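You operate a simulated robot arm through the tools that you are given. There is no shell and no other tool. Be economical: measure what you need, move in short steps, check, and stop when the job is done.

You are at the controls of a simulated two-armed robot. One attempt, no reset.

JOB
Take the grey crumpled cloth from the middle shelf of the store rack and leave it on the top of the locker cabinet. Put the blue cartridge marked "size" from the second shelf from the bottom of the store rack on the shelf under the bench top and the blue cartridge labelled "shape" on the middle shelf of the store rack. Open the couch drawer, take the strap roll from the inside of the couch drawer and put it on the flat teal target disc, then shut the drawer. Turn the talk dial to 4. Put the green cup on the upper right bay away on the grey worktop. Fetch the orange torch labelled "B" from the upper right bay and stand it on top of the roll of sacks. Press the out key three times. Take the brown sensor clip and put it on the blue cover plate. Switch the music rocker off. Open the spill kit door. Do these in any order. Set down upright: orange torch, brown sensor clip.

Only the result counts: the job must be done as asked and must still hold three seconds after the hand-in. Knocking over, shifting, dropping, spilling or breaking anything else fails it. A push-on lid holds only when it is set on centred and level and pressed home; a screw cap is set on level and turned clockwise until tight. Flat cloth is picked up by pressing the open fingertips on it (5 to 10 N) and closing them slowly along it; thin cloth reads only 2 to 8 mm in the jaws.

ROBOT AND FRAMES
Two 7-joint arms with two-finger parallel grippers on one trunk, on a base that drives. Base frame: it is fixed to the floor where the robot stands at the start and does not move with it; the origin is under the middle of the robot, x ahead of it, y to its left, z up. Readings come in m, degrees, newtons and seconds.
The left shoulder is at the start at [0.023, 0.173, 1.49], the right one opposite. Places, roughly: blue cartridge [0.5, -1, 0.5]; blue cover plate (12x12x1 cm) [-7.4, 1.4, 0.8]; brown sensor clip [-7.25, 1.5, 0.75]; couch drawer [-3.6, -0.7, 0.7]; crumpled cloth [0.5, -0.25, 1]; flat teal target disc (9x9x2 cm) [-8, 1.2, 0.9]; green cup (8x7x7 cm) [-5.5, -2.3, 0.6]; grey worktop [-3, -2.3, 0.9]; middle shelf of the store rack [0.5, -0.7, 0.9]; music rocker [-4.7, 3.4, 0.8]; orange torch [-5.25, -2.25, 0.5]; out key [-6, 0.4, 1.5]; roll of sacks [-5.5, -2.5, 0.5]; shelf under the bench top [-1.3, -2.4, 0.5]; spill kit door [-6.9, 5.2, 0.5]; strap roll [-3.75, -0.75, 0.75]; talk dial [-6, -1, 1.5]; top of the locker cabinet [0.5, 4, 1.4]. Payload 3.6 kg a hand.
Tool frame (each hand has its own): the origin (TCP) lies between the finger pads and is the grasp point; the fingertips stand 0.03 m ahead of it; z points along the fingers, y is the line along which they close. The gripper opens to 0.11 m. The fingers are 0.02 m wide and 0.01 m thick; the gripper's body (0.048 by 0.112 m) begins 0.055 m behind the TCP.
Orientation is that of the tool frame in the base frame, as a unit quaternion [w, x, y, z]. With the fingers straight down and closing along the base's y, the tool's x points along the base's -x, its y along +y and its z along -z.

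CONTROLS
- The arms move only by the tool send_rows. It takes "left_plan", "right_plan" or both (then of equal length, played together; a hand with none holds still); each is a list that holds one entry, the list of rows, each a list of 7 numbers: the shift along the base's x, y, z in mm, then the turn, a rotation vector about the base's x, y, z in degrees, then the finger opening in mm, from 0 to 110. In form: [[[x, y, z, ax, ay, az, fingers], ...]]. A call has 1 to 8 rows; each row is the pose to reach, as a shift and turn from the pose commanded when the call began. Each row takes 0.2 s and may step no farther than 0.05 m and 8.6 degrees from the row before; otherwise, or with a gripper value out of range, the whole call is refused. A pose out of reach is approached as far as the arm can. The call stops where the force on the tool passes 40 N (or 10 N more than at its start, if that is more) or the arm is blocked; 0.2 s more then pass. Each finger travels about 0.153 m/s and halts on what it meets, pressing with about 28 N; the grip force reading is that of the motor and also rises with nothing between the fingers. The clock runs only during rows and for 0.2 s after the last one: add rows that repeat a pose to give the fingers time. The reply holds the time, the measured pose of the TCP, the force on the tool along the base axes, the opening and the grip force, in the units named above and with some noise, with the torque about the TCP (base axes, N m) and any sound that the robot's microphone picked up.
- Cameras (640 x 400 px; columns grow to the right, rows downward): "scene" is now at [0.0737, -0.0145, 1.62]; the picture's right is [-0.21, -0.98, -0.00], its down [-0.85, 0.19, -0.48] and it looks along [0.47, -0.10, -0.87] (base axes); focal length 285 px, centre (320, 200). "left" rides on the left gripper at [0.072, -0.017, -0.103] in its tool frame; the picture's right is [0.23, 0.97, 0.00], its down [-0.76, 0.18, -0.62] and it looks along [-0.61, 0.14, 0.78] (tool axes); focal length 222 px, centre (320, 200). "right" rides on the right gripper at [0.072, 0.017, -0.103] in its tool frame; the picture's right is [-0.23, 0.97, 0.00], its down [-0.76, -0.18, -0.62] and it looks along [-0.61, -0.14, 0.78] (tool axes); focal length 222 px, centre (320, 200). There is no depth. A picture from a camera that has moved, and an enlarged one, comes with that camera's place and axes in the base frame and with its lens. The place of the scene camera against the robot may be out by one fixed shift of up to 0.012 m in any direction.
- grab_frame(camera): a new picture of that camera. It takes no simulated time.
- raise_lower(by): slides the trunk up (or, below 0, down) by that many m; the arms and the scene camera ride with it, the base frame stays. It gives what a move gives, with no picture.
- base_move(legs): drives the robot by 1 to 6 legs, each [ahead, left, turn to the left] in m, m and degrees, along the robot's own axes; the way and the turn of a leg run together, so that a leg with both is an arc; at most 1.5 m and 180 degrees a leg. The arms and the cameras ride along, it lands a little off, and it stops where it bumps. It gives what a move gives.
- pan_tilt(pan, tilt): turns the head with the scene camera to pan (to the left, within 86 degrees either way) and tilt (down, from -29 to 69), counted from straight ahead of the robot. It gives what a move gives.
- enlarge(camera, box): a new picture of the part [left, top, right, bottom] of that camera's present view, enlarged. It takes no simulated time.
- hand_in(): hands the job in; it is judged then, once.

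Work in short steps. Places have to be worked out from the pictures, the camera data and where the tool is seen: move nearer, look again, correct. Check each grasp and each placing, and mend what went wrong. You have 525 turns and 302 pictures in all, those below and enlarged ones among them. Open the grippers and draw the arms clear of the work before you hand the job in, unless the task says otherwise; then end with one line.

The tools are called after ">>>" as name(argument=value, ...) on one line, values as JSON. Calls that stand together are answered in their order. send_rows: Moves the arms, as the interface text tells. Its arguments: {"type":"object","properties":{"left_plan":{"type":"array","items":{"type":"array","items":{"type":"array","items":{"type":"number"}}}},"right_plan":{"type":"array","items":{"type":"array","items":{"type":"array","items":{"type":"number"}}}}},"required":[]} The other tools are called the same way: raise_lower (by) slides the trunk up or down; base_move (legs) drives the base; pan_tilt (pan, tilt) turns the head that bears the scene camera; grab_frame (camera) takes a picture; enlarge (camera, box) takes an enlarged picture of a part of a camera's view; hand_in () hands the job in.

At the start:

```text
t: 0.0
left_tcp_pos: [0.2846, 0.0118, 1.2597]
left_orientation: [0.001, 0.0, 1.0, 0.0]
left_contact_force: [-0.1, -0.5, -0.3]
left_ft_torque: [-0.01, -0.01, 0.01]
left_finger_gap: 0.1099
left_grip_force: 0.1
right_tcp_pos: [0.2473, -0.2458, 1.2106]
right_orientation: [-0.001, -0.001, 1.0, 0.0]
right_contact_force: [0.7, -0.1, 0.5]
right_ft_torque: [0.01, 0.01, -0.02]
right_finger_gap: 0.1101
right_grip_force: 0.0
trunk travel left (down, up): [-0.603, 0.16]
robot x, y, heading: [-0.0011, 0.0005, -0.1]
head pan, tilt: [-12.3, 61.0]
```

scene: 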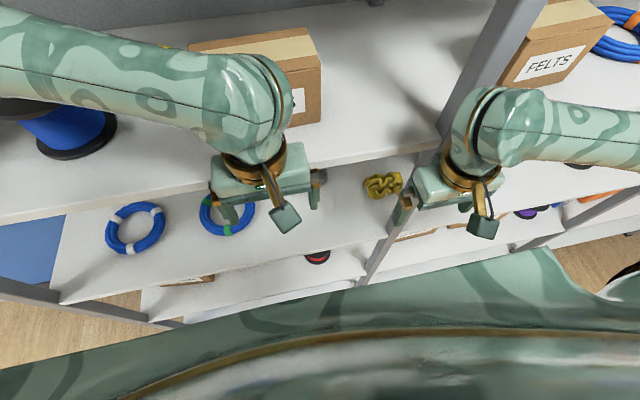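
right: 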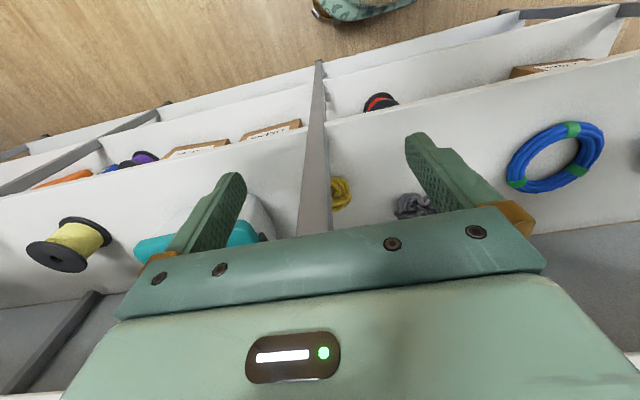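
left: 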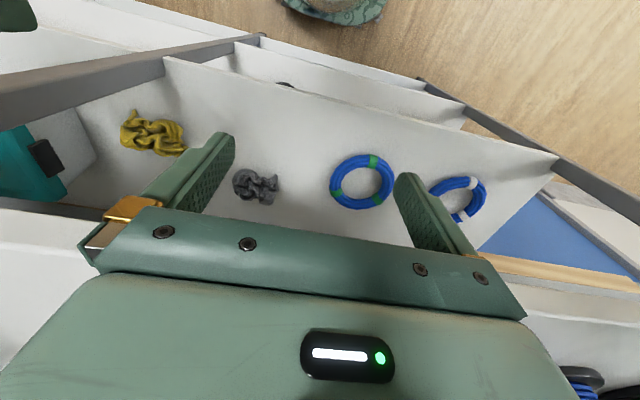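

The rack is ahead of me. I'll look at it with the head less tilted.

>>> pan_tilt(pan=-25, tilt=35)

>>> grab_frame(camera="scene")

```text
t: 0.9
left_tcp_pos: [0.2847, 0.0115, 1.2584]
left_orientation: [0.0, 0.0, 1.0, -0.001]
left_contact_force: [1.1, 0.4, -0.1]
left_ft_torque: [-0.02, 0.0, -0.04]
left_finger_gap: 0.1099
left_grip_force: 0.2
right_tcp_pos: [0.2466, -0.2457, 1.2096]
right_orientation: [-0.001, 0.0, 1.0, 0.0]
right_contact_force: [0.1, -0.3, 0.5]
right_ft_torque: [0.0, 0.0, -0.01]
right_finger_gap: 0.1098
right_grip_force: 0.0
trunk travel left (down, up): [-0.603, 0.16]
robot x, y, heading: [0.0014, 0.0039, 0.1]
head pan, tilt: [-25.0, 35.0]
```

```text
298 pictures are left
camera scene: at [0.0895, -0.0377, 1.6554], right [-0.42, -0.91, 0.0], down [-0.52, 0.24, -0.82], along [0.74, -0.35, -0.57], focal length 285 px, centre (320, 200)
```

scene: 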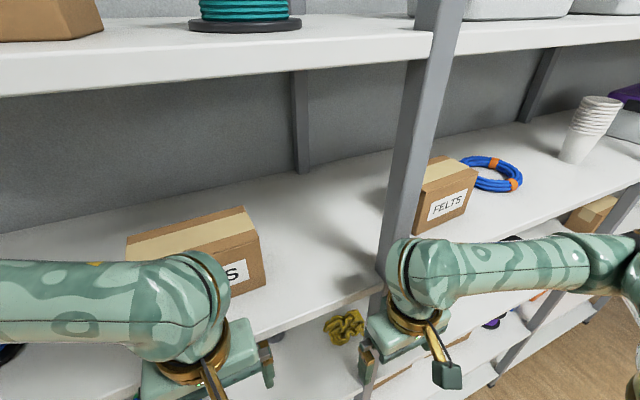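

I'll back away from the rack to see it whole.

>>> base_move(legs=[[-0.7, 0, 0]])

>>> pan_tilt(pan=-20, tilt=38)

>>> grab_frame(camera="scene")

```text
t: 4.7
left_tcp_pos: [-0.4116, 0.0116, 1.2601]
left_orientation: [0.0, -0.003, 1.0, -0.001]
left_contact_force: [0.5, -0.4, -0.1]
left_ft_torque: [-0.01, 0.0, 0.04]
left_finger_gap: 0.1103
left_grip_force: 0.0
right_tcp_pos: [-0.4488, -0.2457, 1.2113]
right_orientation: [-0.001, -0.001, 1.0, -0.001]
right_contact_force: [1.1, -1.0, 1.5]
right_ft_torque: [0.0, -0.05, 0.0]
right_finger_gap: 0.1102
right_grip_force: 0.0
trunk travel left (down, up): [-0.603, 0.16]
robot x, y, heading: [-0.6947, -0.0029, 0.4]
head pan, tilt: [-25.0, 35.0]
```

```text
t: 5.4
left_tcp_pos: [-0.4129, 0.0123, 1.2589]
left_orientation: [0.0, -0.003, 1.0, 0.0]
left_contact_force: [-0.2, 0.3, -0.8]
left_ft_torque: [-0.01, 0.01, -0.02]
left_finger_gap: 0.1099
left_grip_force: 0.0
right_tcp_pos: [-0.4474, -0.2452, 1.2108]
right_orientation: [-0.001, -0.002, 1.0, 0.0]
right_contact_force: [0.1, 0.2, -0.6]
right_ft_torque: [-0.01, -0.01, 0.0]
right_finger_gap: 0.1102
right_grip_force: 0.0
trunk travel left (down, up): [-0.603, 0.16]
robot x, y, heading: [-0.698, -0.0032, 0.1]
head pan, tilt: [-20.0, 38.0]
```

```text
297 pictures are left
camera scene: at [-0.6065, -0.0313, 1.651], right [-0.34, -0.94, 0.0], down [-0.58, 0.21, -0.79], along [0.74, -0.27, -0.62], focal length 285 px, centre (320, 200)
```

scene: 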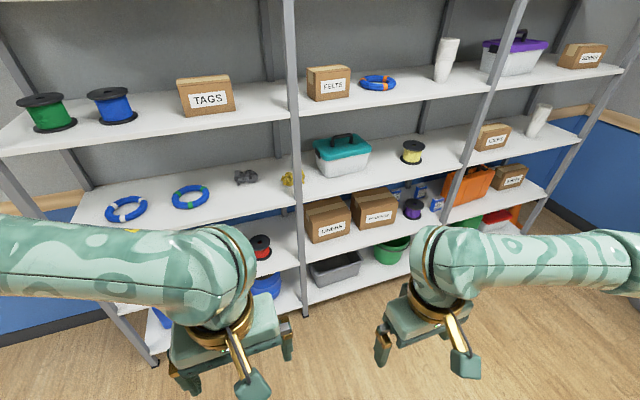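

Good overview. Zoom on the cloth and on the cartridges.

>>> enlarge(camera="scene", box=[340, 120, 540, 245])

>>> enlarge(camera="scene", box=[200, 120, 400, 245])

```text
3.20 times, centred on (440, 182) of scene
camera zoom: at [-0.6065, -0.0313, 1.651], right [-0.34, -0.94, 0.0], down [-0.58, 0.21, -0.79], along [0.74, -0.27, -0.62], focal length 913 px, centre (-64, 256)
```

zoom: 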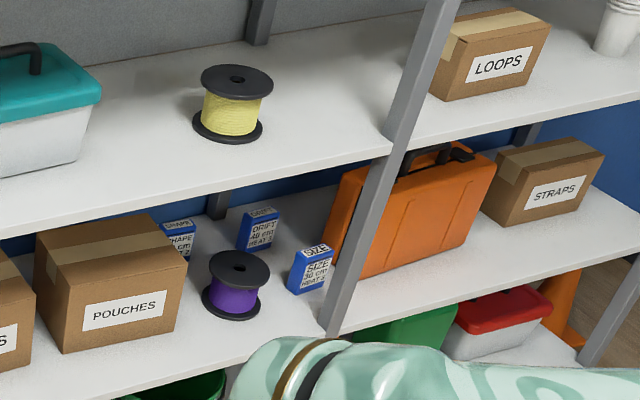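

```text
3.20 times, centred on (300, 182) of scene
camera zoom: at [-0.6065, -0.0313, 1.651], right [-0.34, -0.94, 0.0], down [-0.58, 0.21, -0.79], along [0.74, -0.27, -0.62], focal length 913 px, centre (384, 256)
```

zoom: 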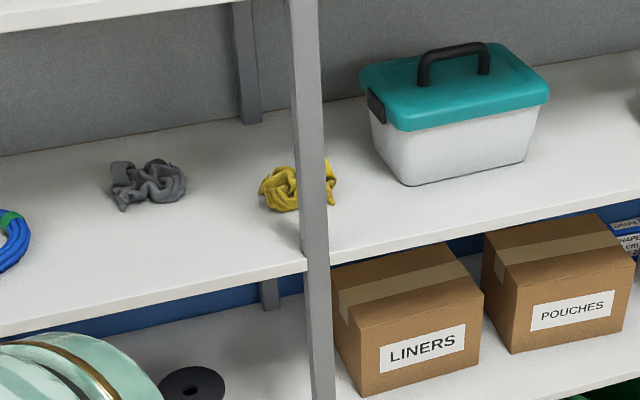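

The cloth is at about (0.5, -0.09, 0.87), left of the post; the SIZE and SHAPE cartridges are in the next bay. I'll tilt both hands 45° forward to reach between the shelves.

>>> send_rows(left_plan=[[[10, 0, 0, 0, -8, 0, 110], [20, 0, 0, 0, -16, 0, 110], [30, 0, 0, 0, -24, 0, 110], [40, 0, 0, 0, -32, 0, 110], [50, 0, 0, 0, -40, 0, 110], [60, 0, 0, 0, -45, 0, 110]]], right_plan=[[[10, 0, 0, 0, -8, 0, 110], [20, 0, 0, 0, -16, 0, 110], [30, 0, 0, 0, -24, 0, 110], [40, 0, 0, 0, -32, 0, 110], [50, 0, 0, 0, -40, 0, 110], [60, 0, 0, 0, -45, 0, 110]]])

```text
t: 6.8
left_tcp_pos: [-0.3505, 0.013, 1.26]
left_orientation: [0.384, -0.002, 0.923, -0.002]
left_contact_force: [0.2, -1.1, 0.0]
left_ft_torque: [0.03, 0.0, -0.02]
left_finger_gap: 0.1101
left_grip_force: 0.0
right_tcp_pos: [-0.364, -0.2457, 1.1867]
right_orientation: [0.383, -0.002, 0.924, -0.001]
right_contact_force: [-0.5, -0.3, 0.2]
right_ft_torque: [0.0, -0.02, 0.0]
right_finger_gap: 0.1102
right_grip_force: 0.0
right hand out of reach, approached as far as the arm can: row 1, 2, 3, 4, 5, 6
trunk travel left (down, up): [-0.603, 0.16]
robot x, y, heading: [-0.6965, -0.0009, 0.1]
head pan, tilt: [-20.0, 38.0]
```

The right arm deviated a bit. Probe the reach forward of both arms.

>>> send_rows(left_plan=[[[40, 20, 0, 0, 0, 0, 110], [80, 40, 0, 0, 0, 0, 110], [120, 60, 0, 0, 0, 0, 110], [160, 80, 0, 0, 0, 0, 110], [200, 100, 0, 0, 0, 0, 110], [240, 120, 0, 0, 0, 0, 110]]], right_plan=[[[40, 0, 0, 0, 0, 0, 110], [80, 0, 0, 0, 0, 0, 110], [120, 0, 0, 0, 0, 0, 110], [160, 0, 0, 0, 0, 0, 110], [200, 0, 0, 0, 0, 0, 110], [240, 0, 0, 0, 0, 0, 110]]])

>>> grab_frame(camera="scene")

```text
t: 8.2
left_tcp_pos: [-0.1105, 0.1323, 1.2569]
left_orientation: [0.383, -0.003, 0.924, -0.001]
left_contact_force: [0.0, -0.5, 0.6]
left_ft_torque: [0.0, 0.03, 0.0]
left_finger_gap: 0.1099
left_grip_force: 0.1
right_tcp_pos: [-0.1212, -0.245, 1.1864]
right_orientation: [0.381, -0.002, 0.925, -0.001]
right_contact_force: [0.0, 0.5, 0.0]
right_ft_torque: [0.01, 0.02, 0.0]
right_finger_gap: 0.11
right_grip_force: 0.2
trunk travel left (down, up): [-0.603, 0.16]
robot x, y, heading: [-0.6966, -0.0048, 0.6]
head pan, tilt: [-20.0, 38.0]
```

```text
294 pictures are left
camera scene: at [-0.6034, -0.0299, 1.6508], right [-0.34, -0.94, 0.0], down [-0.58, 0.21, -0.79], along [0.74, -0.27, -0.62], focal length 285 px, centre (320, 200)
```

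scene: 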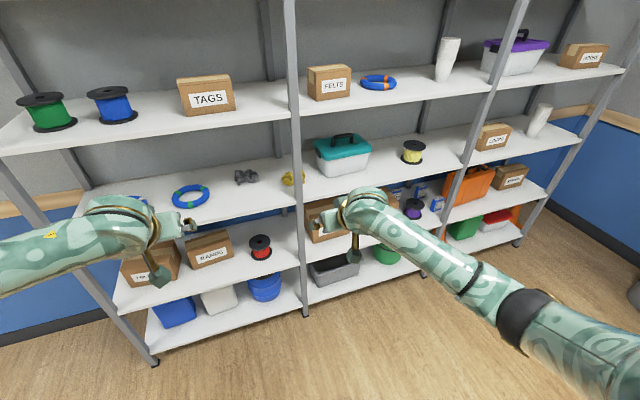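

Both reach 0.58 m ahead. Retract the right hand, shift the left to y≈-0.08, and lower the trunk by 0.25.

>>> send_rows(left_plan=[[[-20, -40, 0, 0, 0, 0, 110], [-50, -80, 0, 0, 0, 0, 110], [-80, -120, 0, 0, 0, 0, 110], [-110, -160, 0, 0, 0, 0, 110], [-130, -200, 0, 0, 0, 0, 110], [-140, -210, 0, 0, 0, 0, 110]]], right_plan=[[[-40, -20, 0, 0, 0, 0, 110], [-80, -40, 0, 0, 0, 0, 110], [-120, -60, 0, 0, 0, 0, 110], [-160, -80, 0, 0, 0, 0, 110], [-200, -100, 0, 0, 0, 0, 110], [-240, -120, 0, 0, 0, 0, 110]]])

>>> raise_lower(by=-0.25)

>>> grab_frame(camera="left")

>>> grab_frame(camera="scene")

```text
t: 9.6
left_tcp_pos: [-0.2541, -0.0776, 1.2605]
left_orientation: [0.383, -0.003, 0.924, 0.0]
left_contact_force: [0.4, -0.9, -0.1]
left_ft_torque: [-0.02, -0.04, 0.03]
left_finger_gap: 0.1099
left_grip_force: 0.1
right_tcp_pos: [-0.3642, -0.3655, 1.1885]
right_orientation: [0.384, -0.002, 0.924, 0.0]
right_contact_force: [-0.2, -1.1, 0.1]
right_ft_torque: [0.0, 0.0, 0.0]
right_finger_gap: 0.11
right_grip_force: 0.0
trunk travel left (down, up): [-0.603, 0.16]
robot x, y, heading: [-0.6985, -0.0028, 0.2]
head pan, tilt: [-20.0, 38.0]
```

```text
t: 10.8
left_tcp_pos: [-0.2059, -0.0119, 1.1558]
left_orientation: [0.428, -0.009, 0.9, 0.081]
left_contact_force: [0.4, -0.2, 0.7]
left_ft_torque: [-0.01, 0.03, -0.01]
left_finger_gap: 0.1101
left_grip_force: 0.0
right_tcp_pos: [-0.3631, -0.3663, 1.0803]
right_orientation: [0.379, -0.001, 0.925, -0.001]
right_contact_force: [0.0, 0.2, 0.3]
right_ft_torque: [0.01, 0.05, 0.01]
right_finger_gap: 0.11
right_grip_force: 0.1
trunk travel left (down, up): [-0.498, 0.265]
robot x, y, heading: [-0.6969, -0.0039, 0.2]
head pan, tilt: [-20.0, 38.0]
stopped: the arm was blocked; the commanded pose is now the measured one
```

```text
293 pictures are left
camera left: at [-0.3298, -0.0406, 1.1632], right [-0.23, 0.97, -0.04], down [-0.01, 0.04, 1.0], along [0.97, 0.23, 0.0], focal length 222 px, centre (320, 200)
```

left: 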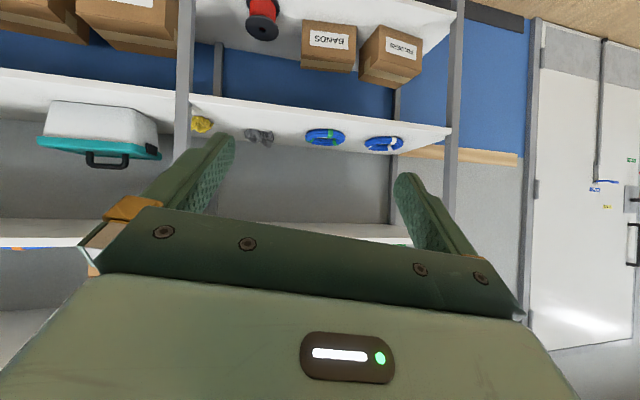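

```text
292 pictures are left
camera scene: at [-0.5947, -0.0312, 1.5445], right [-0.34, -0.94, 0.0], down [-0.58, 0.21, -0.79], along [0.74, -0.27, -0.62], focal length 285 px, centre (320, 200)
```

scene: 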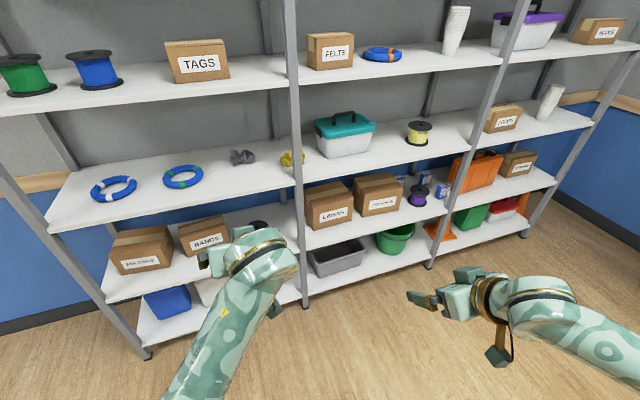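

The left elbow got blocked on the way down. I'll bring the left hand out to its own side and restore its tilt.

>>> send_rows(left_plan=[[[30, 35, 0, -2, 1.5, -1, 110], [60, 70, 0, -4, 3, -2.2, 110], [90, 105, 0, -6, 4.4, -3.4, 110], [120, 140, 0, -8.2, 5.8, -4.5, 110], [140, 165, 0, -8.2, 5.8, -4.5, 110]]])

>>> raise_lower(by=-0.15)

>>> grab_frame(camera="scene")

```text
t: 12.1
left_tcp_pos: [-0.0651, 0.1498, 1.1574]
left_orientation: [0.383, 0.001, 0.924, -0.006]
left_contact_force: [0.3, 0.5, 0.8]
left_ft_torque: [-0.02, 0.01, -0.03]
left_finger_gap: 0.1099
left_grip_force: 0.1
right_tcp_pos: [-0.3634, -0.367, 1.0808]
right_orientation: [0.38, -0.002, 0.925, 0.0]
right_contact_force: [-0.1, -0.8, -0.3]
right_ft_torque: [0.02, 0.01, -0.03]
right_finger_gap: 0.1101
right_grip_force: 0.1
trunk travel left (down, up): [-0.498, 0.265]
robot x, y, heading: [-0.6955, -0.0036, 0.2]
head pan, tilt: [-20.0, 38.0]
```

```text
t: 13.8
left_tcp_pos: [-0.0638, 0.1738, 1.01]
left_orientation: [0.386, -0.004, 0.923, 0.017]
left_contact_force: [-0.8, -0.9, 0.0]
left_ft_torque: [0.04, -0.04, -0.04]
left_finger_gap: 0.1097
left_grip_force: 0.1
right_tcp_pos: [-0.3635, -0.3667, 0.9305]
right_orientation: [0.38, -0.001, 0.925, 0.0]
right_contact_force: [-0.5, -0.2, 0.1]
right_ft_torque: [0.0, 0.04, 0.02]
right_finger_gap: 0.1098
right_grip_force: 0.1
trunk travel left (down, up): [-0.348, 0.415]
robot x, y, heading: [-0.6971, -0.0019, 0.2]
head pan, tilt: [-20.0, 38.0]
```

```text
291 pictures are left
camera scene: at [-0.5595, -0.0309, 1.3943], right [-0.34, -0.94, 0.0], down [-0.58, 0.21, -0.79], along [0.74, -0.27, -0.62], focal length 285 px, centre (320, 200)
```

scene: 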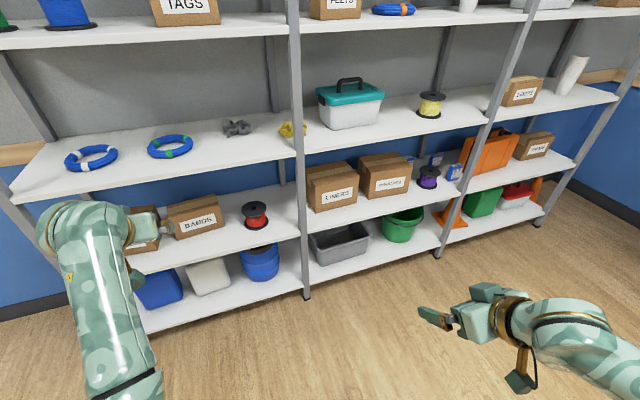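

The cloth triangulates to about (0.52, -0.085, 0.92). Strafe right and drive forward to bring the left hand in front of it, then look.

>>> base_move(legs=[[0, -0.26, 0], [0.4, 0, 0]])

>>> pan_tilt(pan=10, tilt=38)

>>> grab_frame(camera="scene")

>>> grab_frame(camera="left")

```text
t: 17.8
left_tcp_pos: [0.3408, -0.0888, 1.0127]
left_orientation: [0.388, -0.004, 0.922, 0.016]
left_contact_force: [-0.7, 0.9, -1.1]
left_ft_torque: [0.03, 0.04, 0.0]
left_finger_gap: 0.11
left_grip_force: 0.1
right_tcp_pos: [0.0413, -0.6242, 0.9317]
right_orientation: [0.38, -0.003, 0.925, 0.0]
right_contact_force: [0.3, 0.1, 0.4]
right_ft_torque: [-0.01, 0.0, 0.03]
right_finger_gap: 0.1099
right_grip_force: 0.1
trunk travel left (down, up): [-0.348, 0.415]
robot x, y, heading: [-0.2939, -0.2609, 0.2]
head pan, tilt: [-20.0, 38.0]
```

```text
t: 18.7
left_tcp_pos: [0.342, -0.0858, 1.0136]
left_orientation: [0.389, -0.004, 0.921, 0.018]
left_contact_force: [0.2, 0.9, 0.4]
left_ft_torque: [-0.03, 0.01, 0.0]
left_finger_gap: 0.1099
left_grip_force: 0.1
right_tcp_pos: [0.0411, -0.6248, 0.9316]
right_orientation: [0.381, -0.002, 0.925, -0.001]
right_contact_force: [0.3, 0.0, -0.1]
right_ft_torque: [-0.02, -0.01, 0.01]
right_finger_gap: 0.11
right_grip_force: 0.1
trunk travel left (down, up): [-0.348, 0.415]
robot x, y, heading: [-0.2917, -0.2601, 0.4]
head pan, tilt: [10.0, 38.0]
```

```text
290 pictures are left
camera scene: at [-0.152, -0.2455, 1.3941], right [0.18, -0.98, 0.0], down [-0.61, -0.11, -0.79], along [0.77, 0.14, -0.62], focal length 285 px, centre (320, 200)
```

scene: 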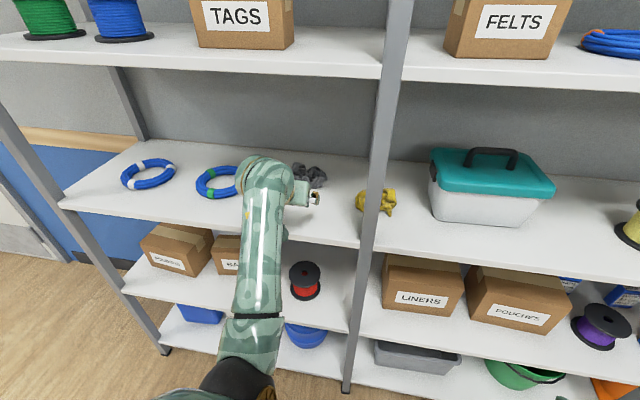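

```text
289 pictures are left
camera left: at [0.216, -0.1057, 1.0337], right [-0.18, 0.97, -0.13], down [0.08, 0.15, 0.99], along [0.98, 0.17, -0.1], focal length 222 px, centre (320, 200)
```

left: 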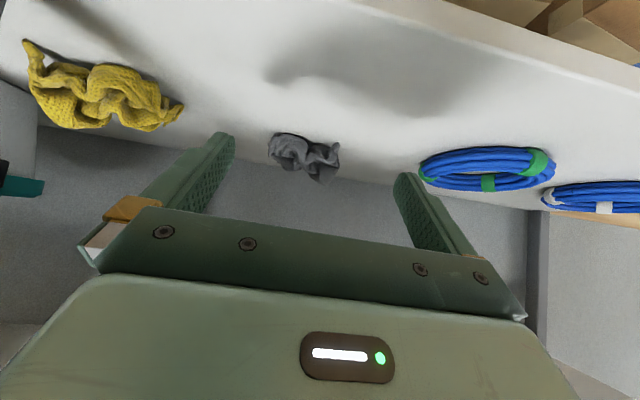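

Cloth centre is at about (0.505, -0.082, 0.945). Drive 0.1 forward, then glide down along the finger direction around it.

>>> base_move(legs=[[0.09, 0, 0]])

>>> grab_frame(camera="left")

```text
t: 19.8
left_tcp_pos: [0.432, -0.0832, 1.0127]
left_orientation: [0.388, -0.005, 0.921, 0.018]
left_contact_force: [-0.4, -0.8, -0.1]
left_ft_torque: [0.02, -0.02, 0.0]
left_finger_gap: 0.1102
left_grip_force: 0.2
right_tcp_pos: [0.1319, -0.6236, 0.9309]
right_orientation: [0.379, -0.002, 0.925, -0.001]
right_contact_force: [-0.7, -0.3, 0.2]
right_ft_torque: [-0.02, 0.03, -0.04]
right_finger_gap: 0.1101
right_grip_force: 0.1
trunk travel left (down, up): [-0.348, 0.415]
robot x, y, heading: [-0.2034, -0.2603, 0.7]
head pan, tilt: [10.0, 38.0]
```

```text
288 pictures are left
camera left: at [0.3072, -0.1045, 1.0326], right [-0.18, 0.97, -0.13], down [0.08, 0.15, 0.99], along [0.98, 0.17, -0.11], focal length 222 px, centre (320, 200)
```

left: 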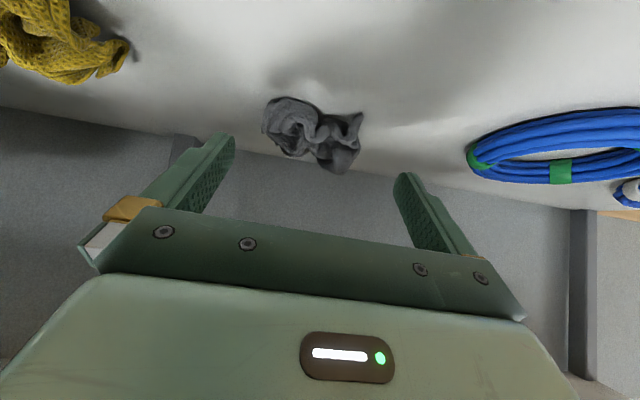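

Cloth ≈ (0.495, -0.087, 0.95). Descend straddling it.

>>> send_rows(left_plan=[[[16, -2, -20, 0, 0, 0, 110], [32, -4, -40, 0, 0, 0, 110], [48, -6, -55, 0, 0, 0, 110], [56, -6, -66, 0, 0, 0, 110], [60, -6, -76, 0, 0, 0, 110]]])

>>> grab_frame(camera="left")

>>> grab_frame(camera="scene")

```text
t: 21.1
left_tcp_pos: [0.4907, -0.0896, 0.9489]
left_orientation: [0.4, -0.008, 0.916, 0.016]
left_contact_force: [-10.6, 0.7, 18.9]
left_ft_torque: [-1.03, -0.02, -0.81]
left_finger_gap: 0.1088
left_grip_force: 0.0
right_tcp_pos: [0.1287, -0.623, 0.9317]
right_orientation: [0.381, -0.003, 0.924, 0.0]
right_contact_force: [0.0, 1.0, 0.4]
right_ft_torque: [0.0, -0.02, 0.01]
right_finger_gap: 0.1102
right_grip_force: 0.0
trunk travel left (down, up): [-0.348, 0.415]
robot x, y, heading: [-0.2025, -0.2618, 0.3]
head pan, tilt: [10.0, 38.0]
stopped in row 5 (left hand): the force on the tool passed its limit at 46 N (the readings are from after the stop); the commanded pose is now the measured one
```

```text
287 pictures are left
camera left: at [0.3653, -0.1115, 0.9663], right [-0.18, 0.97, -0.14], down [0.06, 0.16, 0.99], along [0.98, 0.17, -0.08], focal length 222 px, centre (320, 200)
```

left: 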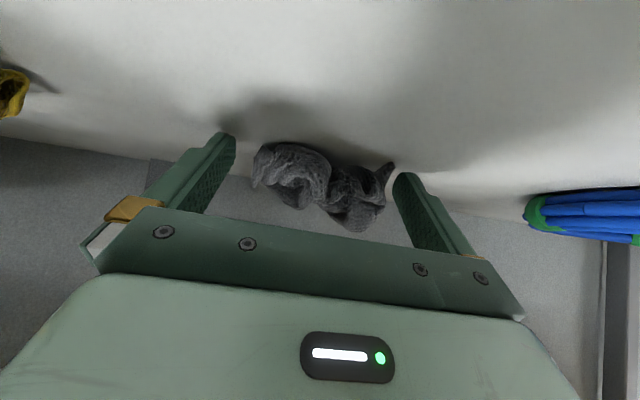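

```text
286 pictures are left
camera scene: at [-0.0667, -0.2445, 1.3947], right [0.18, -0.98, 0.0], down [-0.6, -0.11, -0.79], along [0.78, 0.14, -0.61], focal length 285 px, centre (320, 200)
```

scene: 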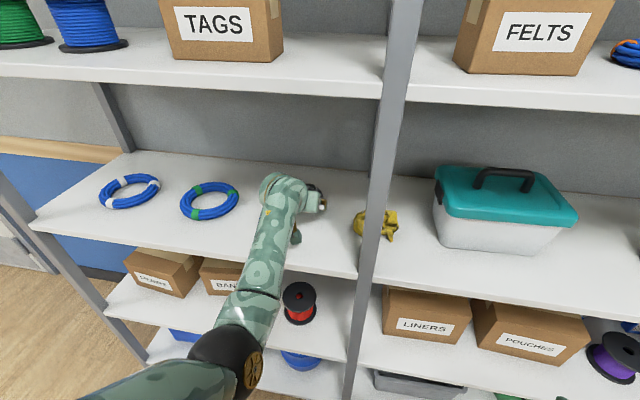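

Fingertips touched the shelf (top ≈ 0.92). Lift 3 mm, advance 15 mm and close on the cloth.

>>> send_rows(left_plan=[[[0, 0, 4, 0, 0, 0, 110], [12, 0, 4, 0, 0, 0, 110], [15, 0, 4, 0, 0, 0, 80], [15, 0, 4, 0, 0, 0, 50], [15, 0, 4, 0, 0, 0, 25], [15, 0, 4, 0, 0, 0, 0], [15, 0, 4, 0, 0, 0, 0], [15, 0, 4, 0, 0, 0, 0]]])

>>> grab_frame(camera="left")

```text
t: 22.9
left_tcp_pos: [0.5061, -0.09, 0.9472]
left_orientation: [0.396, -0.007, 0.918, 0.018]
left_contact_force: [-3.5, -4.0, 6.4]
left_ft_torque: [-0.11, -0.01, -0.05]
left_finger_gap: 0.0
left_grip_force: 27.8
right_tcp_pos: [0.1298, -0.6252, 0.9325]
right_orientation: [0.38, -0.003, 0.925, 0.001]
right_contact_force: [-0.7, 0.2, -0.3]
right_ft_torque: [0.02, 0.0, 0.0]
right_finger_gap: 0.1098
right_grip_force: 0.0
trunk travel left (down, up): [-0.348, 0.415]
robot x, y, heading: [-0.2031, -0.2602, 0.6]
head pan, tilt: [10.0, 38.0]
```

```text
285 pictures are left
camera left: at [0.381, -0.1114, 0.9664], right [-0.18, 0.97, -0.14], down [0.07, 0.15, 0.99], along [0.98, 0.17, -0.09], focal length 222 px, centre (320, 200)
```

left: 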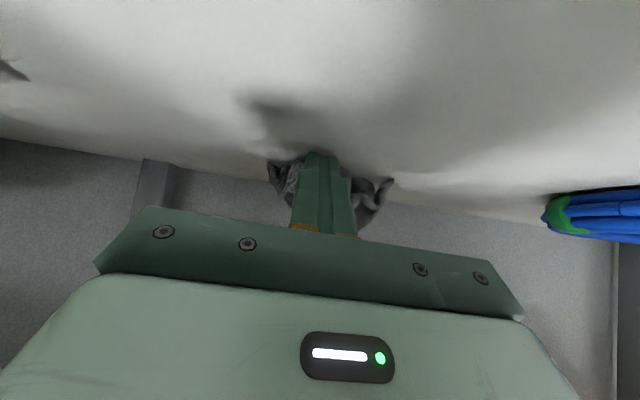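

Closed on nothing; the cloth is still behind the fingertips. Open after backing off, then reach about 35 mm further.

>>> send_rows(left_plan=[[[-20, 0, 8, 0, 0, 0, 0], [-20, 0, 8, 0, 0, 0, 40], [-20, 0, 8, 0, 0, 0, 80], [-20, 0, 8, 0, 0, 0, 110], [-20, 0, 8, 0, 0, 0, 110]]])

>>> grab_frame(camera="left")

>>> enlarge(camera="scene", box=[220, 140, 380, 240])

```text
t: 24.1
left_tcp_pos: [0.4864, -0.0907, 0.9555]
left_orientation: [0.395, -0.007, 0.919, 0.018]
left_contact_force: [-0.2, -0.5, -0.2]
left_ft_torque: [0.02, 0.01, -0.02]
left_finger_gap: 0.1099
left_grip_force: 0.1
right_tcp_pos: [0.1316, -0.6237, 0.9314]
right_orientation: [0.38, -0.003, 0.925, 0.0]
right_contact_force: [1.0, 0.4, 1.1]
right_ft_torque: [-0.04, 0.01, 0.0]
right_finger_gap: 0.11
right_grip_force: 0.1
trunk travel left (down, up): [-0.348, 0.415]
robot x, y, heading: [-0.2007, -0.262, 0.4]
head pan, tilt: [10.0, 38.0]
```

```text
284 pictures are left
camera left: at [0.3619, -0.1103, 0.9744], right [-0.18, 0.97, -0.14], down [0.07, 0.15, 0.99], along [0.98, 0.17, -0.09], focal length 222 px, centre (320, 200)
```

left: 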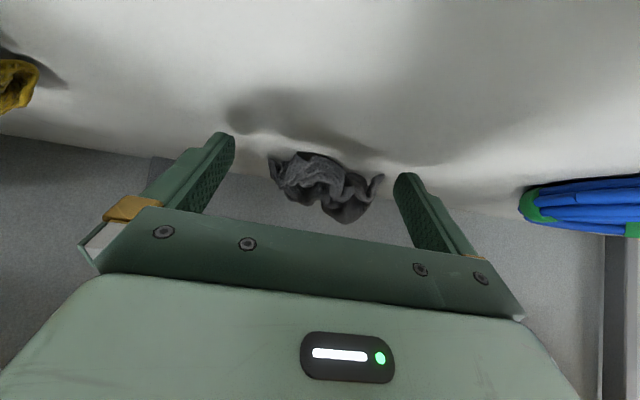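

```text
4.00 times, centred on (300, 190) of scene
camera zoom: at [-0.0623, -0.2445, 1.3941], right [0.18, -0.98, 0.0], down [-0.61, -0.11, -0.79], along [0.77, 0.14, -0.62], focal length 1142 px, centre (400, 240)
```

zoom: 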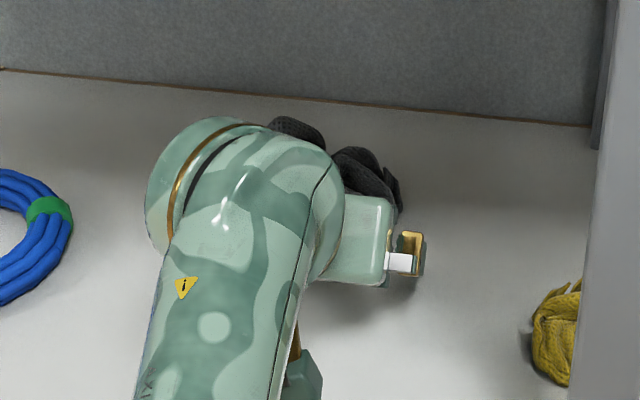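

Cloth is further back (≈ x 0.555, y -0.077). Advance around it and close.

>>> send_rows(left_plan=[[[20, 4, 4, 0, 0, 0, 110], [40, 8, 4, 0, 0, 0, 110], [60, 12, 2, 0, 0, 0, 110], [72, 12, -4, 0, 0, 0, 110], [72, 12, -6, 0, 0, 0, 110]]])

>>> grab_frame(camera="left")

```text
t: 25.3
left_tcp_pos: [0.5599, -0.0761, 0.9488]
left_orientation: [0.395, -0.007, 0.919, 0.018]
left_contact_force: [-0.5, 0.2, 1.7]
left_ft_torque: [-0.09, -0.03, 0.0]
left_finger_gap: 0.11
left_grip_force: 0.0
right_tcp_pos: [0.1313, -0.6233, 0.9308]
right_orientation: [0.38, -0.003, 0.925, 0.0]
right_contact_force: [0.2, -0.9, -0.7]
right_ft_torque: [0.02, 0.01, -0.01]
right_finger_gap: 0.11
right_grip_force: 0.0
trunk travel left (down, up): [-0.348, 0.415]
robot x, y, heading: [-0.2047, -0.2602, 0.5]
head pan, tilt: [10.0, 38.0]
```

```text
282 pictures are left
camera left: at [0.4342, -0.0989, 0.9679], right [-0.18, 0.97, -0.14], down [0.07, 0.15, 0.99], along [0.98, 0.17, -0.09], focal length 222 px, centre (320, 200)
```

left: 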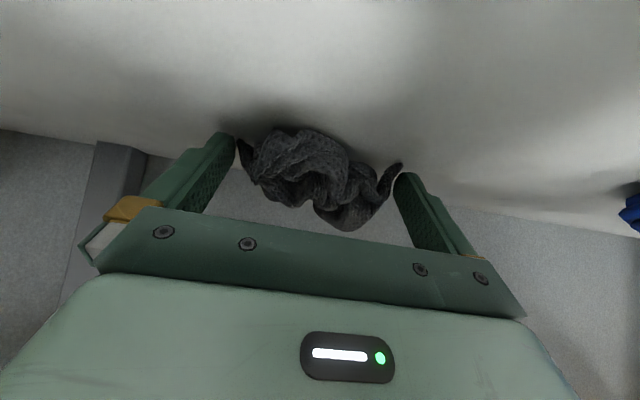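

Cloth is between the fingers; a little deeper, then close.

>>> send_rows(left_plan=[[[10, 0, 0, 0, 0, 0, 110], [18, 0, 0, 0, 0, 0, 105], [18, 0, 0, 0, 0, 0, 80], [18, 0, 0, 0, 0, 0, 55], [18, 0, 0, 0, 0, 0, 30], [18, 0, 0, 0, 0, 0, 5], [18, 0, 0, 0, 0, 0, 0], [18, 0, 0, 0, 0, 0, 0]]])

>>> grab_frame(camera="left")

```text
t: 27.1
left_tcp_pos: [0.5697, -0.0789, 0.9499]
left_orientation: [0.396, -0.007, 0.918, 0.017]
left_contact_force: [-1.1, -3.2, 4.3]
left_ft_torque: [-0.27, -0.1, -0.05]
left_finger_gap: 0.105
left_grip_force: 28.2
left hand out of reach, approached as far as the arm can: row 2, 3, 4, 5, 6, 7, 8
right_tcp_pos: [0.1314, -0.6236, 0.9317]
right_orientation: [0.38, -0.003, 0.925, 0.0]
right_contact_force: [0.7, 0.1, -0.3]
right_ft_torque: [0.03, -0.03, 0.0]
right_finger_gap: 0.1099
right_grip_force: 0.0
trunk travel left (down, up): [-0.348, 0.415]
robot x, y, heading: [-0.2068, -0.2642, 0.7]
head pan, tilt: [10.0, 38.0]
```

```text
281 pictures are left
camera left: at [0.444, -0.0998, 0.9679], right [-0.18, 0.97, -0.14], down [0.07, 0.15, 0.99], along [0.98, 0.17, -0.09], focal length 222 px, centre (320, 200)
```

left: 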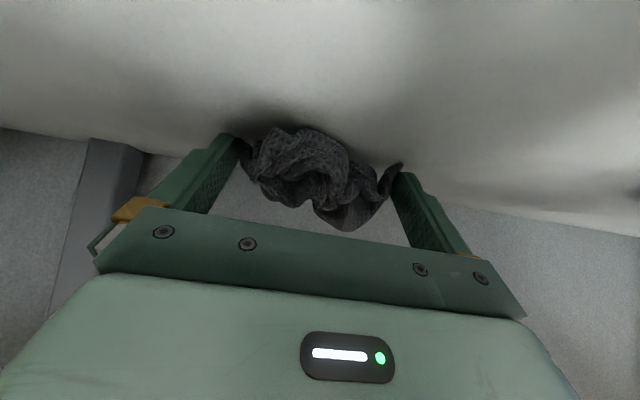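

The jaws hold it at 105 mm wide with 28 N — it acts stiff. Lift slightly and check whether it comes along.

>>> send_rows(left_plan=[[[0, 0, 10, 0, 0, 0, 0], [0, 0, 25, 0, 0, 0, 0], [0, 0, 40, 0, 0, 0, 0], [0, 0, 40, 0, 0, 0, 0]]])

>>> grab_frame(camera="left")

```text
t: 28.1
left_tcp_pos: [0.5693, -0.0774, 0.989]
left_orientation: [0.394, -0.007, 0.919, 0.017]
left_contact_force: [-0.1, -0.7, -0.3]
left_ft_torque: [-0.02, 0.03, -0.01]
left_finger_gap: 0.0901
left_grip_force: 27.9
right_tcp_pos: [0.1304, -0.6226, 0.931]
right_orientation: [0.38, -0.002, 0.925, -0.001]
right_contact_force: [-0.4, 0.0, -0.3]
right_ft_torque: [-0.02, 0.0, -0.01]
right_finger_gap: 0.1099
right_grip_force: 0.1
trunk travel left (down, up): [-0.348, 0.415]
robot x, y, heading: [-0.1999, -0.2563, 0.6]
head pan, tilt: [10.0, 38.0]
```

```text
280 pictures are left
camera left: at [0.4447, -0.099, 1.0072], right [-0.18, 0.97, -0.14], down [0.07, 0.15, 0.99], along [0.98, 0.17, -0.09], focal length 222 px, centre (320, 200)
```

left: 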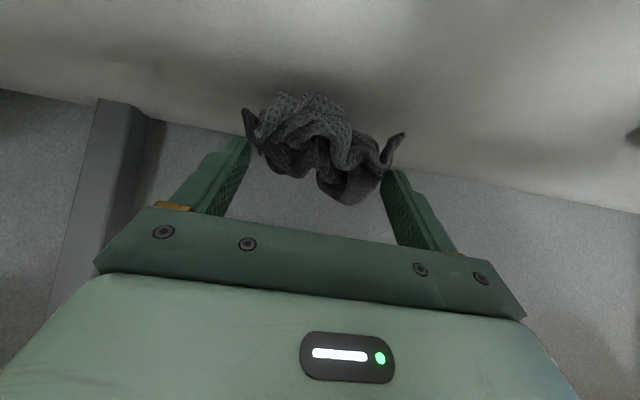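

It slipped toward the tips. Set it back down, open, drive closer and regrip deeper.

>>> send_rows(left_plan=[[[0, 0, -12, 0, 0, 0, 85], [0, 0, -24, 0, 0, 0, 90], [0, 0, -24, 0, 0, 0, 110], [-5, 0, -10, 0, 0, 0, 110], [-25, 0, 0, 0, 0, 0, 110], [-50, 0, 10, 0, 0, 0, 110]]])

>>> base_move(legs=[[0.05, 0, 0]])

>>> grab_frame(camera="left")

>>> enlarge(camera="scene", box=[220, 140, 380, 240])

```text
t: 29.5
left_tcp_pos: [0.5179, -0.0788, 1.0]
left_orientation: [0.395, -0.008, 0.918, 0.018]
left_contact_force: [0.5, -0.1, -0.8]
left_ft_torque: [0.01, -0.03, -0.04]
left_finger_gap: 0.1099
left_grip_force: 0.1
right_tcp_pos: [0.1289, -0.6247, 0.9301]
right_orientation: [0.381, -0.003, 0.925, 0.001]
right_contact_force: [-0.1, -1.0, -0.5]
right_ft_torque: [0.02, -0.01, -0.01]
right_finger_gap: 0.1098
right_grip_force: 0.0
trunk travel left (down, up): [-0.348, 0.415]
robot x, y, heading: [-0.2023, -0.262, 0.5]
head pan, tilt: [10.0, 38.0]
```

```text
t: 30.5
left_tcp_pos: [0.5713, -0.0789, 0.998]
left_orientation: [0.395, -0.007, 0.919, 0.018]
left_contact_force: [0.4, -0.3, -0.1]
left_ft_torque: [0.03, 0.0, 0.0]
left_finger_gap: 0.1098
left_grip_force: 0.0
right_tcp_pos: [0.1825, -0.6234, 0.9294]
right_orientation: [0.38, -0.003, 0.925, -0.001]
right_contact_force: [0.9, 0.2, -0.3]
right_ft_torque: [-0.03, 0.03, -0.04]
right_finger_gap: 0.11
right_grip_force: 0.1
trunk travel left (down, up): [-0.348, 0.415]
robot x, y, heading: [-0.1515, -0.259, 0.5]
head pan, tilt: [10.0, 38.0]
```

```text
279 pictures are left
camera left: at [0.4465, -0.0992, 1.0164], right [-0.18, 0.97, -0.14], down [0.07, 0.15, 0.99], along [0.98, 0.17, -0.1], focal length 222 px, centre (320, 200)
```

left: 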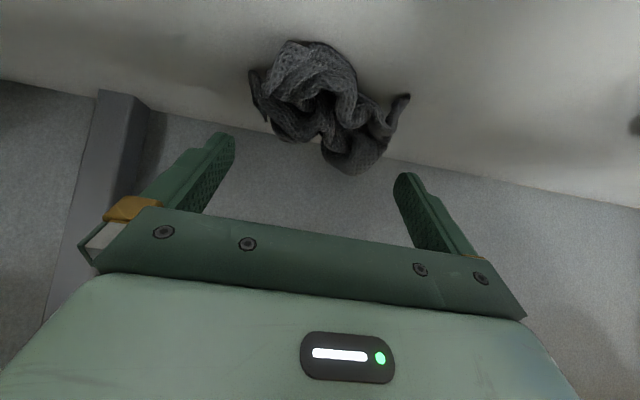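

```text
4.00 times, centred on (300, 190) of scene
camera zoom: at [-0.0092, -0.2441, 1.3938], right [0.18, -0.98, 0.0], down [-0.61, -0.11, -0.79], along [0.77, 0.14, -0.62], focal length 1142 px, centre (400, 240)
```

zoom: 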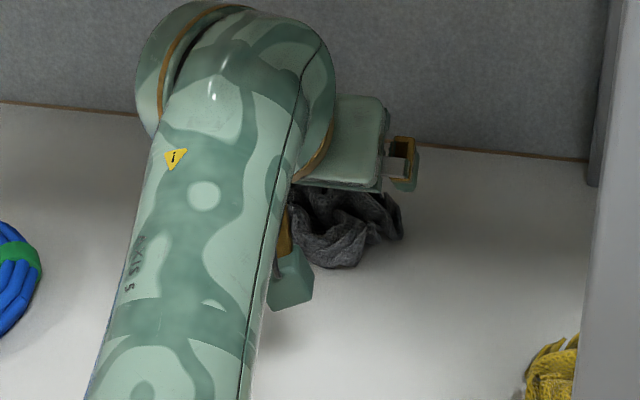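

Cloth centre ≈ (0.58, -0.079). Descend steeply over it, deeper this time.

>>> send_rows(left_plan=[[[6, -1, -12, 0, 0, 0, 110], [12, -2, -24, 0, 0, 0, 110], [18, -2, -36, 0, 0, 0, 110], [22, -2, -46, 0, 0, 0, 110]]])

>>> grab_frame(camera="left")

```text
t: 31.5
left_tcp_pos: [0.5917, -0.0785, 0.9573]
left_orientation: [0.398, -0.008, 0.917, 0.017]
left_contact_force: [-2.1, 6.1, 17.0]
left_ft_torque: [0.2, -0.29, 0.22]
left_finger_gap: 0.1103
left_grip_force: 0.0
right_tcp_pos: [0.179, -0.6227, 0.9327]
right_orientation: [0.381, -0.003, 0.925, 0.001]
right_contact_force: [0.4, 0.0, -0.4]
right_ft_torque: [0.02, 0.05, -0.02]
right_finger_gap: 0.1102
right_grip_force: 0.0
trunk travel left (down, up): [-0.348, 0.415]
robot x, y, heading: [-0.1534, -0.2568, 0.3]
head pan, tilt: [10.0, 38.0]
```

```text
277 pictures are left
camera left: at [0.4664, -0.0998, 0.9744], right [-0.18, 0.97, -0.14], down [0.06, 0.15, 0.99], along [0.98, 0.17, -0.09], focal length 222 px, centre (320, 200)
```

left: 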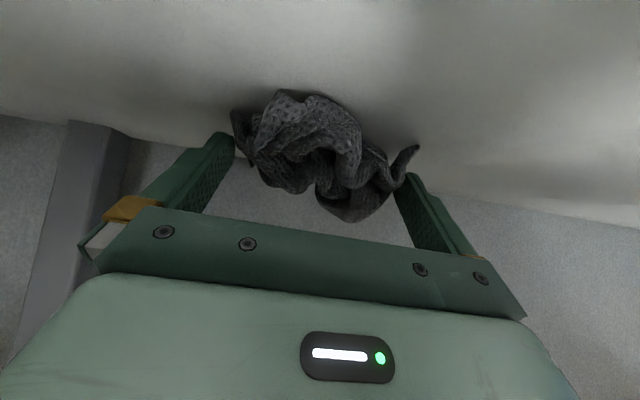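

A finger rests on the cloth's right-hand "ear". Lift, shift 6 mm to +y, descend again.

>>> send_rows(left_plan=[[[-4, 0, 18, 0, 0, 0, 110], [-4, 7, 18, 0, 0, 0, 110], [0, 7, 5, 0, 0, 0, 110], [2, 7, -5, 0, 0, 0, 110], [3, 7, -10, 0, 0, 0, 110]]])

>>> grab_frame(camera="left")

```text
t: 32.7
left_tcp_pos: [0.5939, -0.0746, 0.9493]
left_orientation: [0.4, -0.008, 0.916, 0.017]
left_contact_force: [2.1, 0.8, 23.1]
left_ft_torque: [-0.95, -0.5, 0.04]
left_finger_gap: 0.1101
left_grip_force: 0.0
right_tcp_pos: [0.1801, -0.6244, 0.9328]
right_orientation: [0.381, -0.002, 0.925, 0.0]
right_contact_force: [-1.0, -0.4, -0.1]
right_ft_torque: [0.02, 0.0, -0.02]
right_finger_gap: 0.11
right_grip_force: 0.1
trunk travel left (down, up): [-0.348, 0.415]
robot x, y, heading: [-0.1519, -0.259, 0.5]
head pan, tilt: [10.0, 38.0]
```

```text
276 pictures are left
camera left: at [0.4693, -0.0951, 0.9664], right [-0.18, 0.97, -0.14], down [0.06, 0.16, 0.99], along [0.98, 0.17, -0.08], focal length 222 px, centre (320, 200)
```

left: 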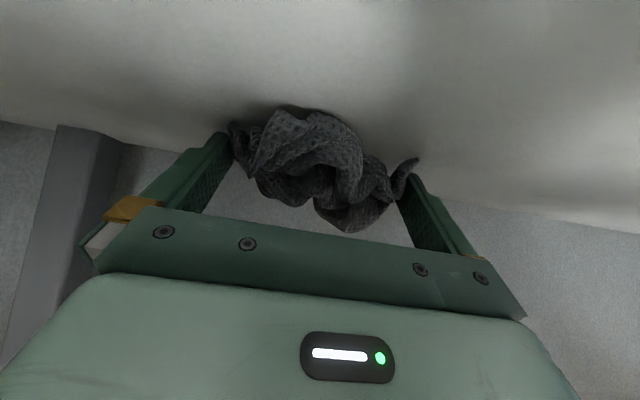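

At shelf depth with the cloth between the fingers; lift 3 mm and close.

>>> send_rows(left_plan=[[[0, 0, 4, 0, 0, 0, 110], [0, 0, 4, 0, 0, 0, 80], [0, 0, 4, 0, 0, 0, 50], [0, 0, 4, 0, 0, 0, 20], [0, 0, 4, 0, 0, 0, 0], [0, 0, 4, 0, 0, 0, 0], [0, 0, 20, 0, 0, 0, 0], [0, 0, 40, 0, 0, 0, 0]]])

>>> grab_frame(camera="left")

```text
t: 34.5
left_tcp_pos: [0.595, -0.0734, 0.981]
left_orientation: [0.393, -0.007, 0.919, 0.018]
left_contact_force: [0.4, -0.3, -0.4]
left_ft_torque: [0.01, -0.01, 0.01]
left_finger_gap: 0.1077
left_grip_force: 27.9
right_tcp_pos: [0.1817, -0.624, 0.9307]
right_orientation: [0.38, -0.003, 0.925, 0.0]
right_contact_force: [0.1, 0.2, -0.2]
right_ft_torque: [0.01, 0.02, -0.01]
right_finger_gap: 0.11
right_grip_force: 0.1
trunk travel left (down, up): [-0.348, 0.415]
robot x, y, heading: [-0.1538, -0.2602, 0.5]
head pan, tilt: [10.0, 38.0]
```

```text
275 pictures are left
camera left: at [0.4695, -0.0944, 1.0002], right [-0.18, 0.97, -0.14], down [0.07, 0.15, 0.99], along [0.98, 0.17, -0.1], focal length 222 px, centre (320, 200)
```

left: 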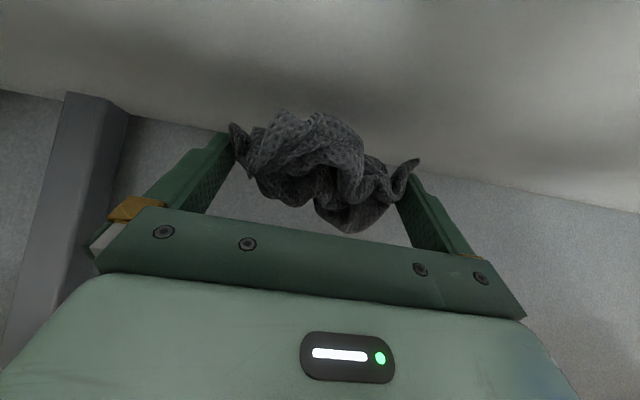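

The cloth is held. Back straight out of the rack and check the grip.

>>> base_move(legs=[[-0.6, 0, 0]])

>>> pan_tilt(pan=70, tilt=20)

>>> grab_frame(camera="scene")

>>> grab_frame(camera="left")

```text
t: 37.9
left_tcp_pos: [-0.006, -0.0765, 0.9836]
left_orientation: [0.395, -0.009, 0.918, 0.019]
left_contact_force: [0.7, 0.5, -0.2]
left_ft_torque: [-0.03, 0.04, -0.01]
left_finger_gap: 0.1074
left_grip_force: 28.3
right_tcp_pos: [-0.4173, -0.6282, 0.9325]
right_orientation: [0.38, -0.005, 0.925, 0.0]
right_contact_force: [0.4, -0.1, -0.5]
right_ft_torque: [0.0, 0.01, 0.03]
right_finger_gap: 0.1101
right_grip_force: 0.1
trunk travel left (down, up): [-0.348, 0.415]
robot x, y, heading: [-0.7523, -0.2694, 0.5]
head pan, tilt: [10.0, 38.0]
```

```text
t: 39.2
left_tcp_pos: [-0.0045, -0.0765, 0.983]
left_orientation: [0.395, -0.009, 0.919, 0.018]
left_contact_force: [0.2, -0.3, -0.4]
left_ft_torque: [0.02, 0.0, 0.03]
left_finger_gap: 0.1075
left_grip_force: 28.4
right_tcp_pos: [-0.4172, -0.6277, 0.9302]
right_orientation: [0.38, -0.005, 0.925, 0.001]
right_contact_force: [0.3, -0.1, 0.1]
right_ft_torque: [-0.02, -0.01, -0.04]
right_finger_gap: 0.1101
right_grip_force: 0.1
trunk travel left (down, up): [-0.348, 0.415]
robot x, y, heading: [-0.7562, -0.2661, 0.6]
head pan, tilt: [70.0, 20.0]
```

```text
274 pictures are left
camera scene: at [-0.6654, -0.178, 1.4225], right [0.94, -0.33, 0.0], down [-0.11, -0.32, -0.94], along [0.31, 0.89, -0.34], focal length 285 px, centre (320, 200)
```

scene: 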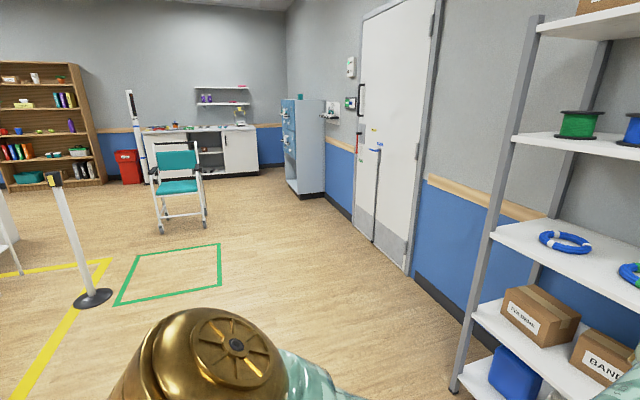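

```text
273 pictures are left
camera left: at [-0.1298, -0.0982, 1.0015], right [-0.19, 0.97, -0.14], down [0.07, 0.15, 0.99], along [0.98, 0.17, -0.09], focal length 222 px, centre (320, 200)
```

left: 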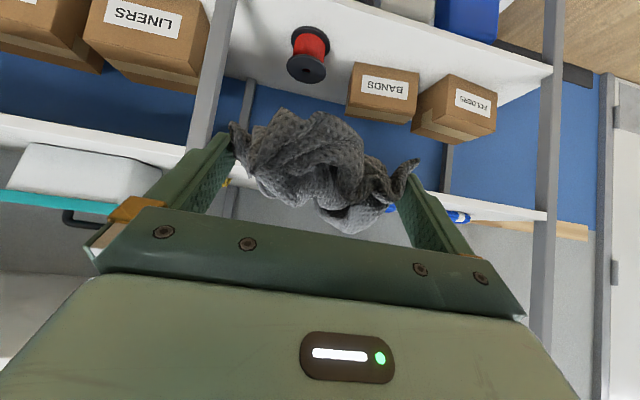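

Cloth is held. The locker cabinet is by the wall beyond the door; a chair stands near (-1.2, 3.1). Strafe left past the rack, then move toward the wall side to clear the chair.

>>> base_move(legs=[[0, 1.4, 0], [0.4, 0.2, 0]])

>>> pan_tilt(pan=60, tilt=20)

>>> grab_frame(camera="scene")

```text
t: 48.5
left_tcp_pos: [0.3899, 1.5196, 0.9827]
left_orientation: [0.395, -0.002, 0.919, 0.015]
left_contact_force: [0.6, -0.4, -0.2]
left_ft_torque: [-0.01, 0.02, 0.01]
left_finger_gap: 0.107
left_grip_force: 28.1
right_tcp_pos: [-0.0293, 0.9737, 0.93]
right_orientation: [0.379, 0.001, 0.925, -0.002]
right_contact_force: [-0.9, 0.1, -1.1]
right_ft_torque: [-0.04, -0.03, -0.01]
right_finger_gap: 0.1098
right_grip_force: 0.0
trunk travel left (down, up): [-0.348, 0.415]
robot x, y, heading: [-0.3616, 1.3414, -0.2]
head pan, tilt: [70.0, 20.0]
```

```text
t: 49.2
left_tcp_pos: [0.389, 1.52, 0.9833]
left_orientation: [0.395, -0.003, 0.919, 0.016]
left_contact_force: [0.5, -0.6, 1.1]
left_ft_torque: [0.0, 0.02, -0.01]
left_finger_gap: 0.1071
left_grip_force: 27.5
right_tcp_pos: [-0.0308, 0.9736, 0.931]
right_orientation: [0.38, 0.001, 0.925, -0.001]
right_contact_force: [0.3, -0.6, 0.6]
right_ft_torque: [-0.04, 0.02, 0.04]
right_finger_gap: 0.11
right_grip_force: 0.1
trunk travel left (down, up): [-0.348, 0.415]
robot x, y, heading: [-0.3632, 1.3381, -0.1]
head pan, tilt: [60.0, 20.0]
```

```text
272 pictures are left
camera scene: at [-0.2585, 1.4198, 1.4226], right [0.87, -0.5, 0.0], down [-0.17, -0.3, -0.94], along [0.47, 0.81, -0.34], focal length 285 px, centre (320, 200)
```

scene: 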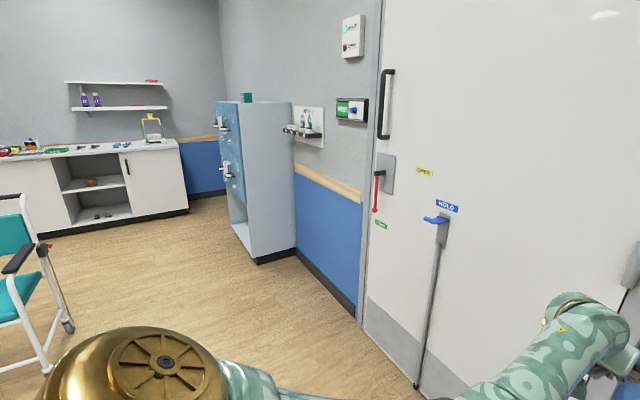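

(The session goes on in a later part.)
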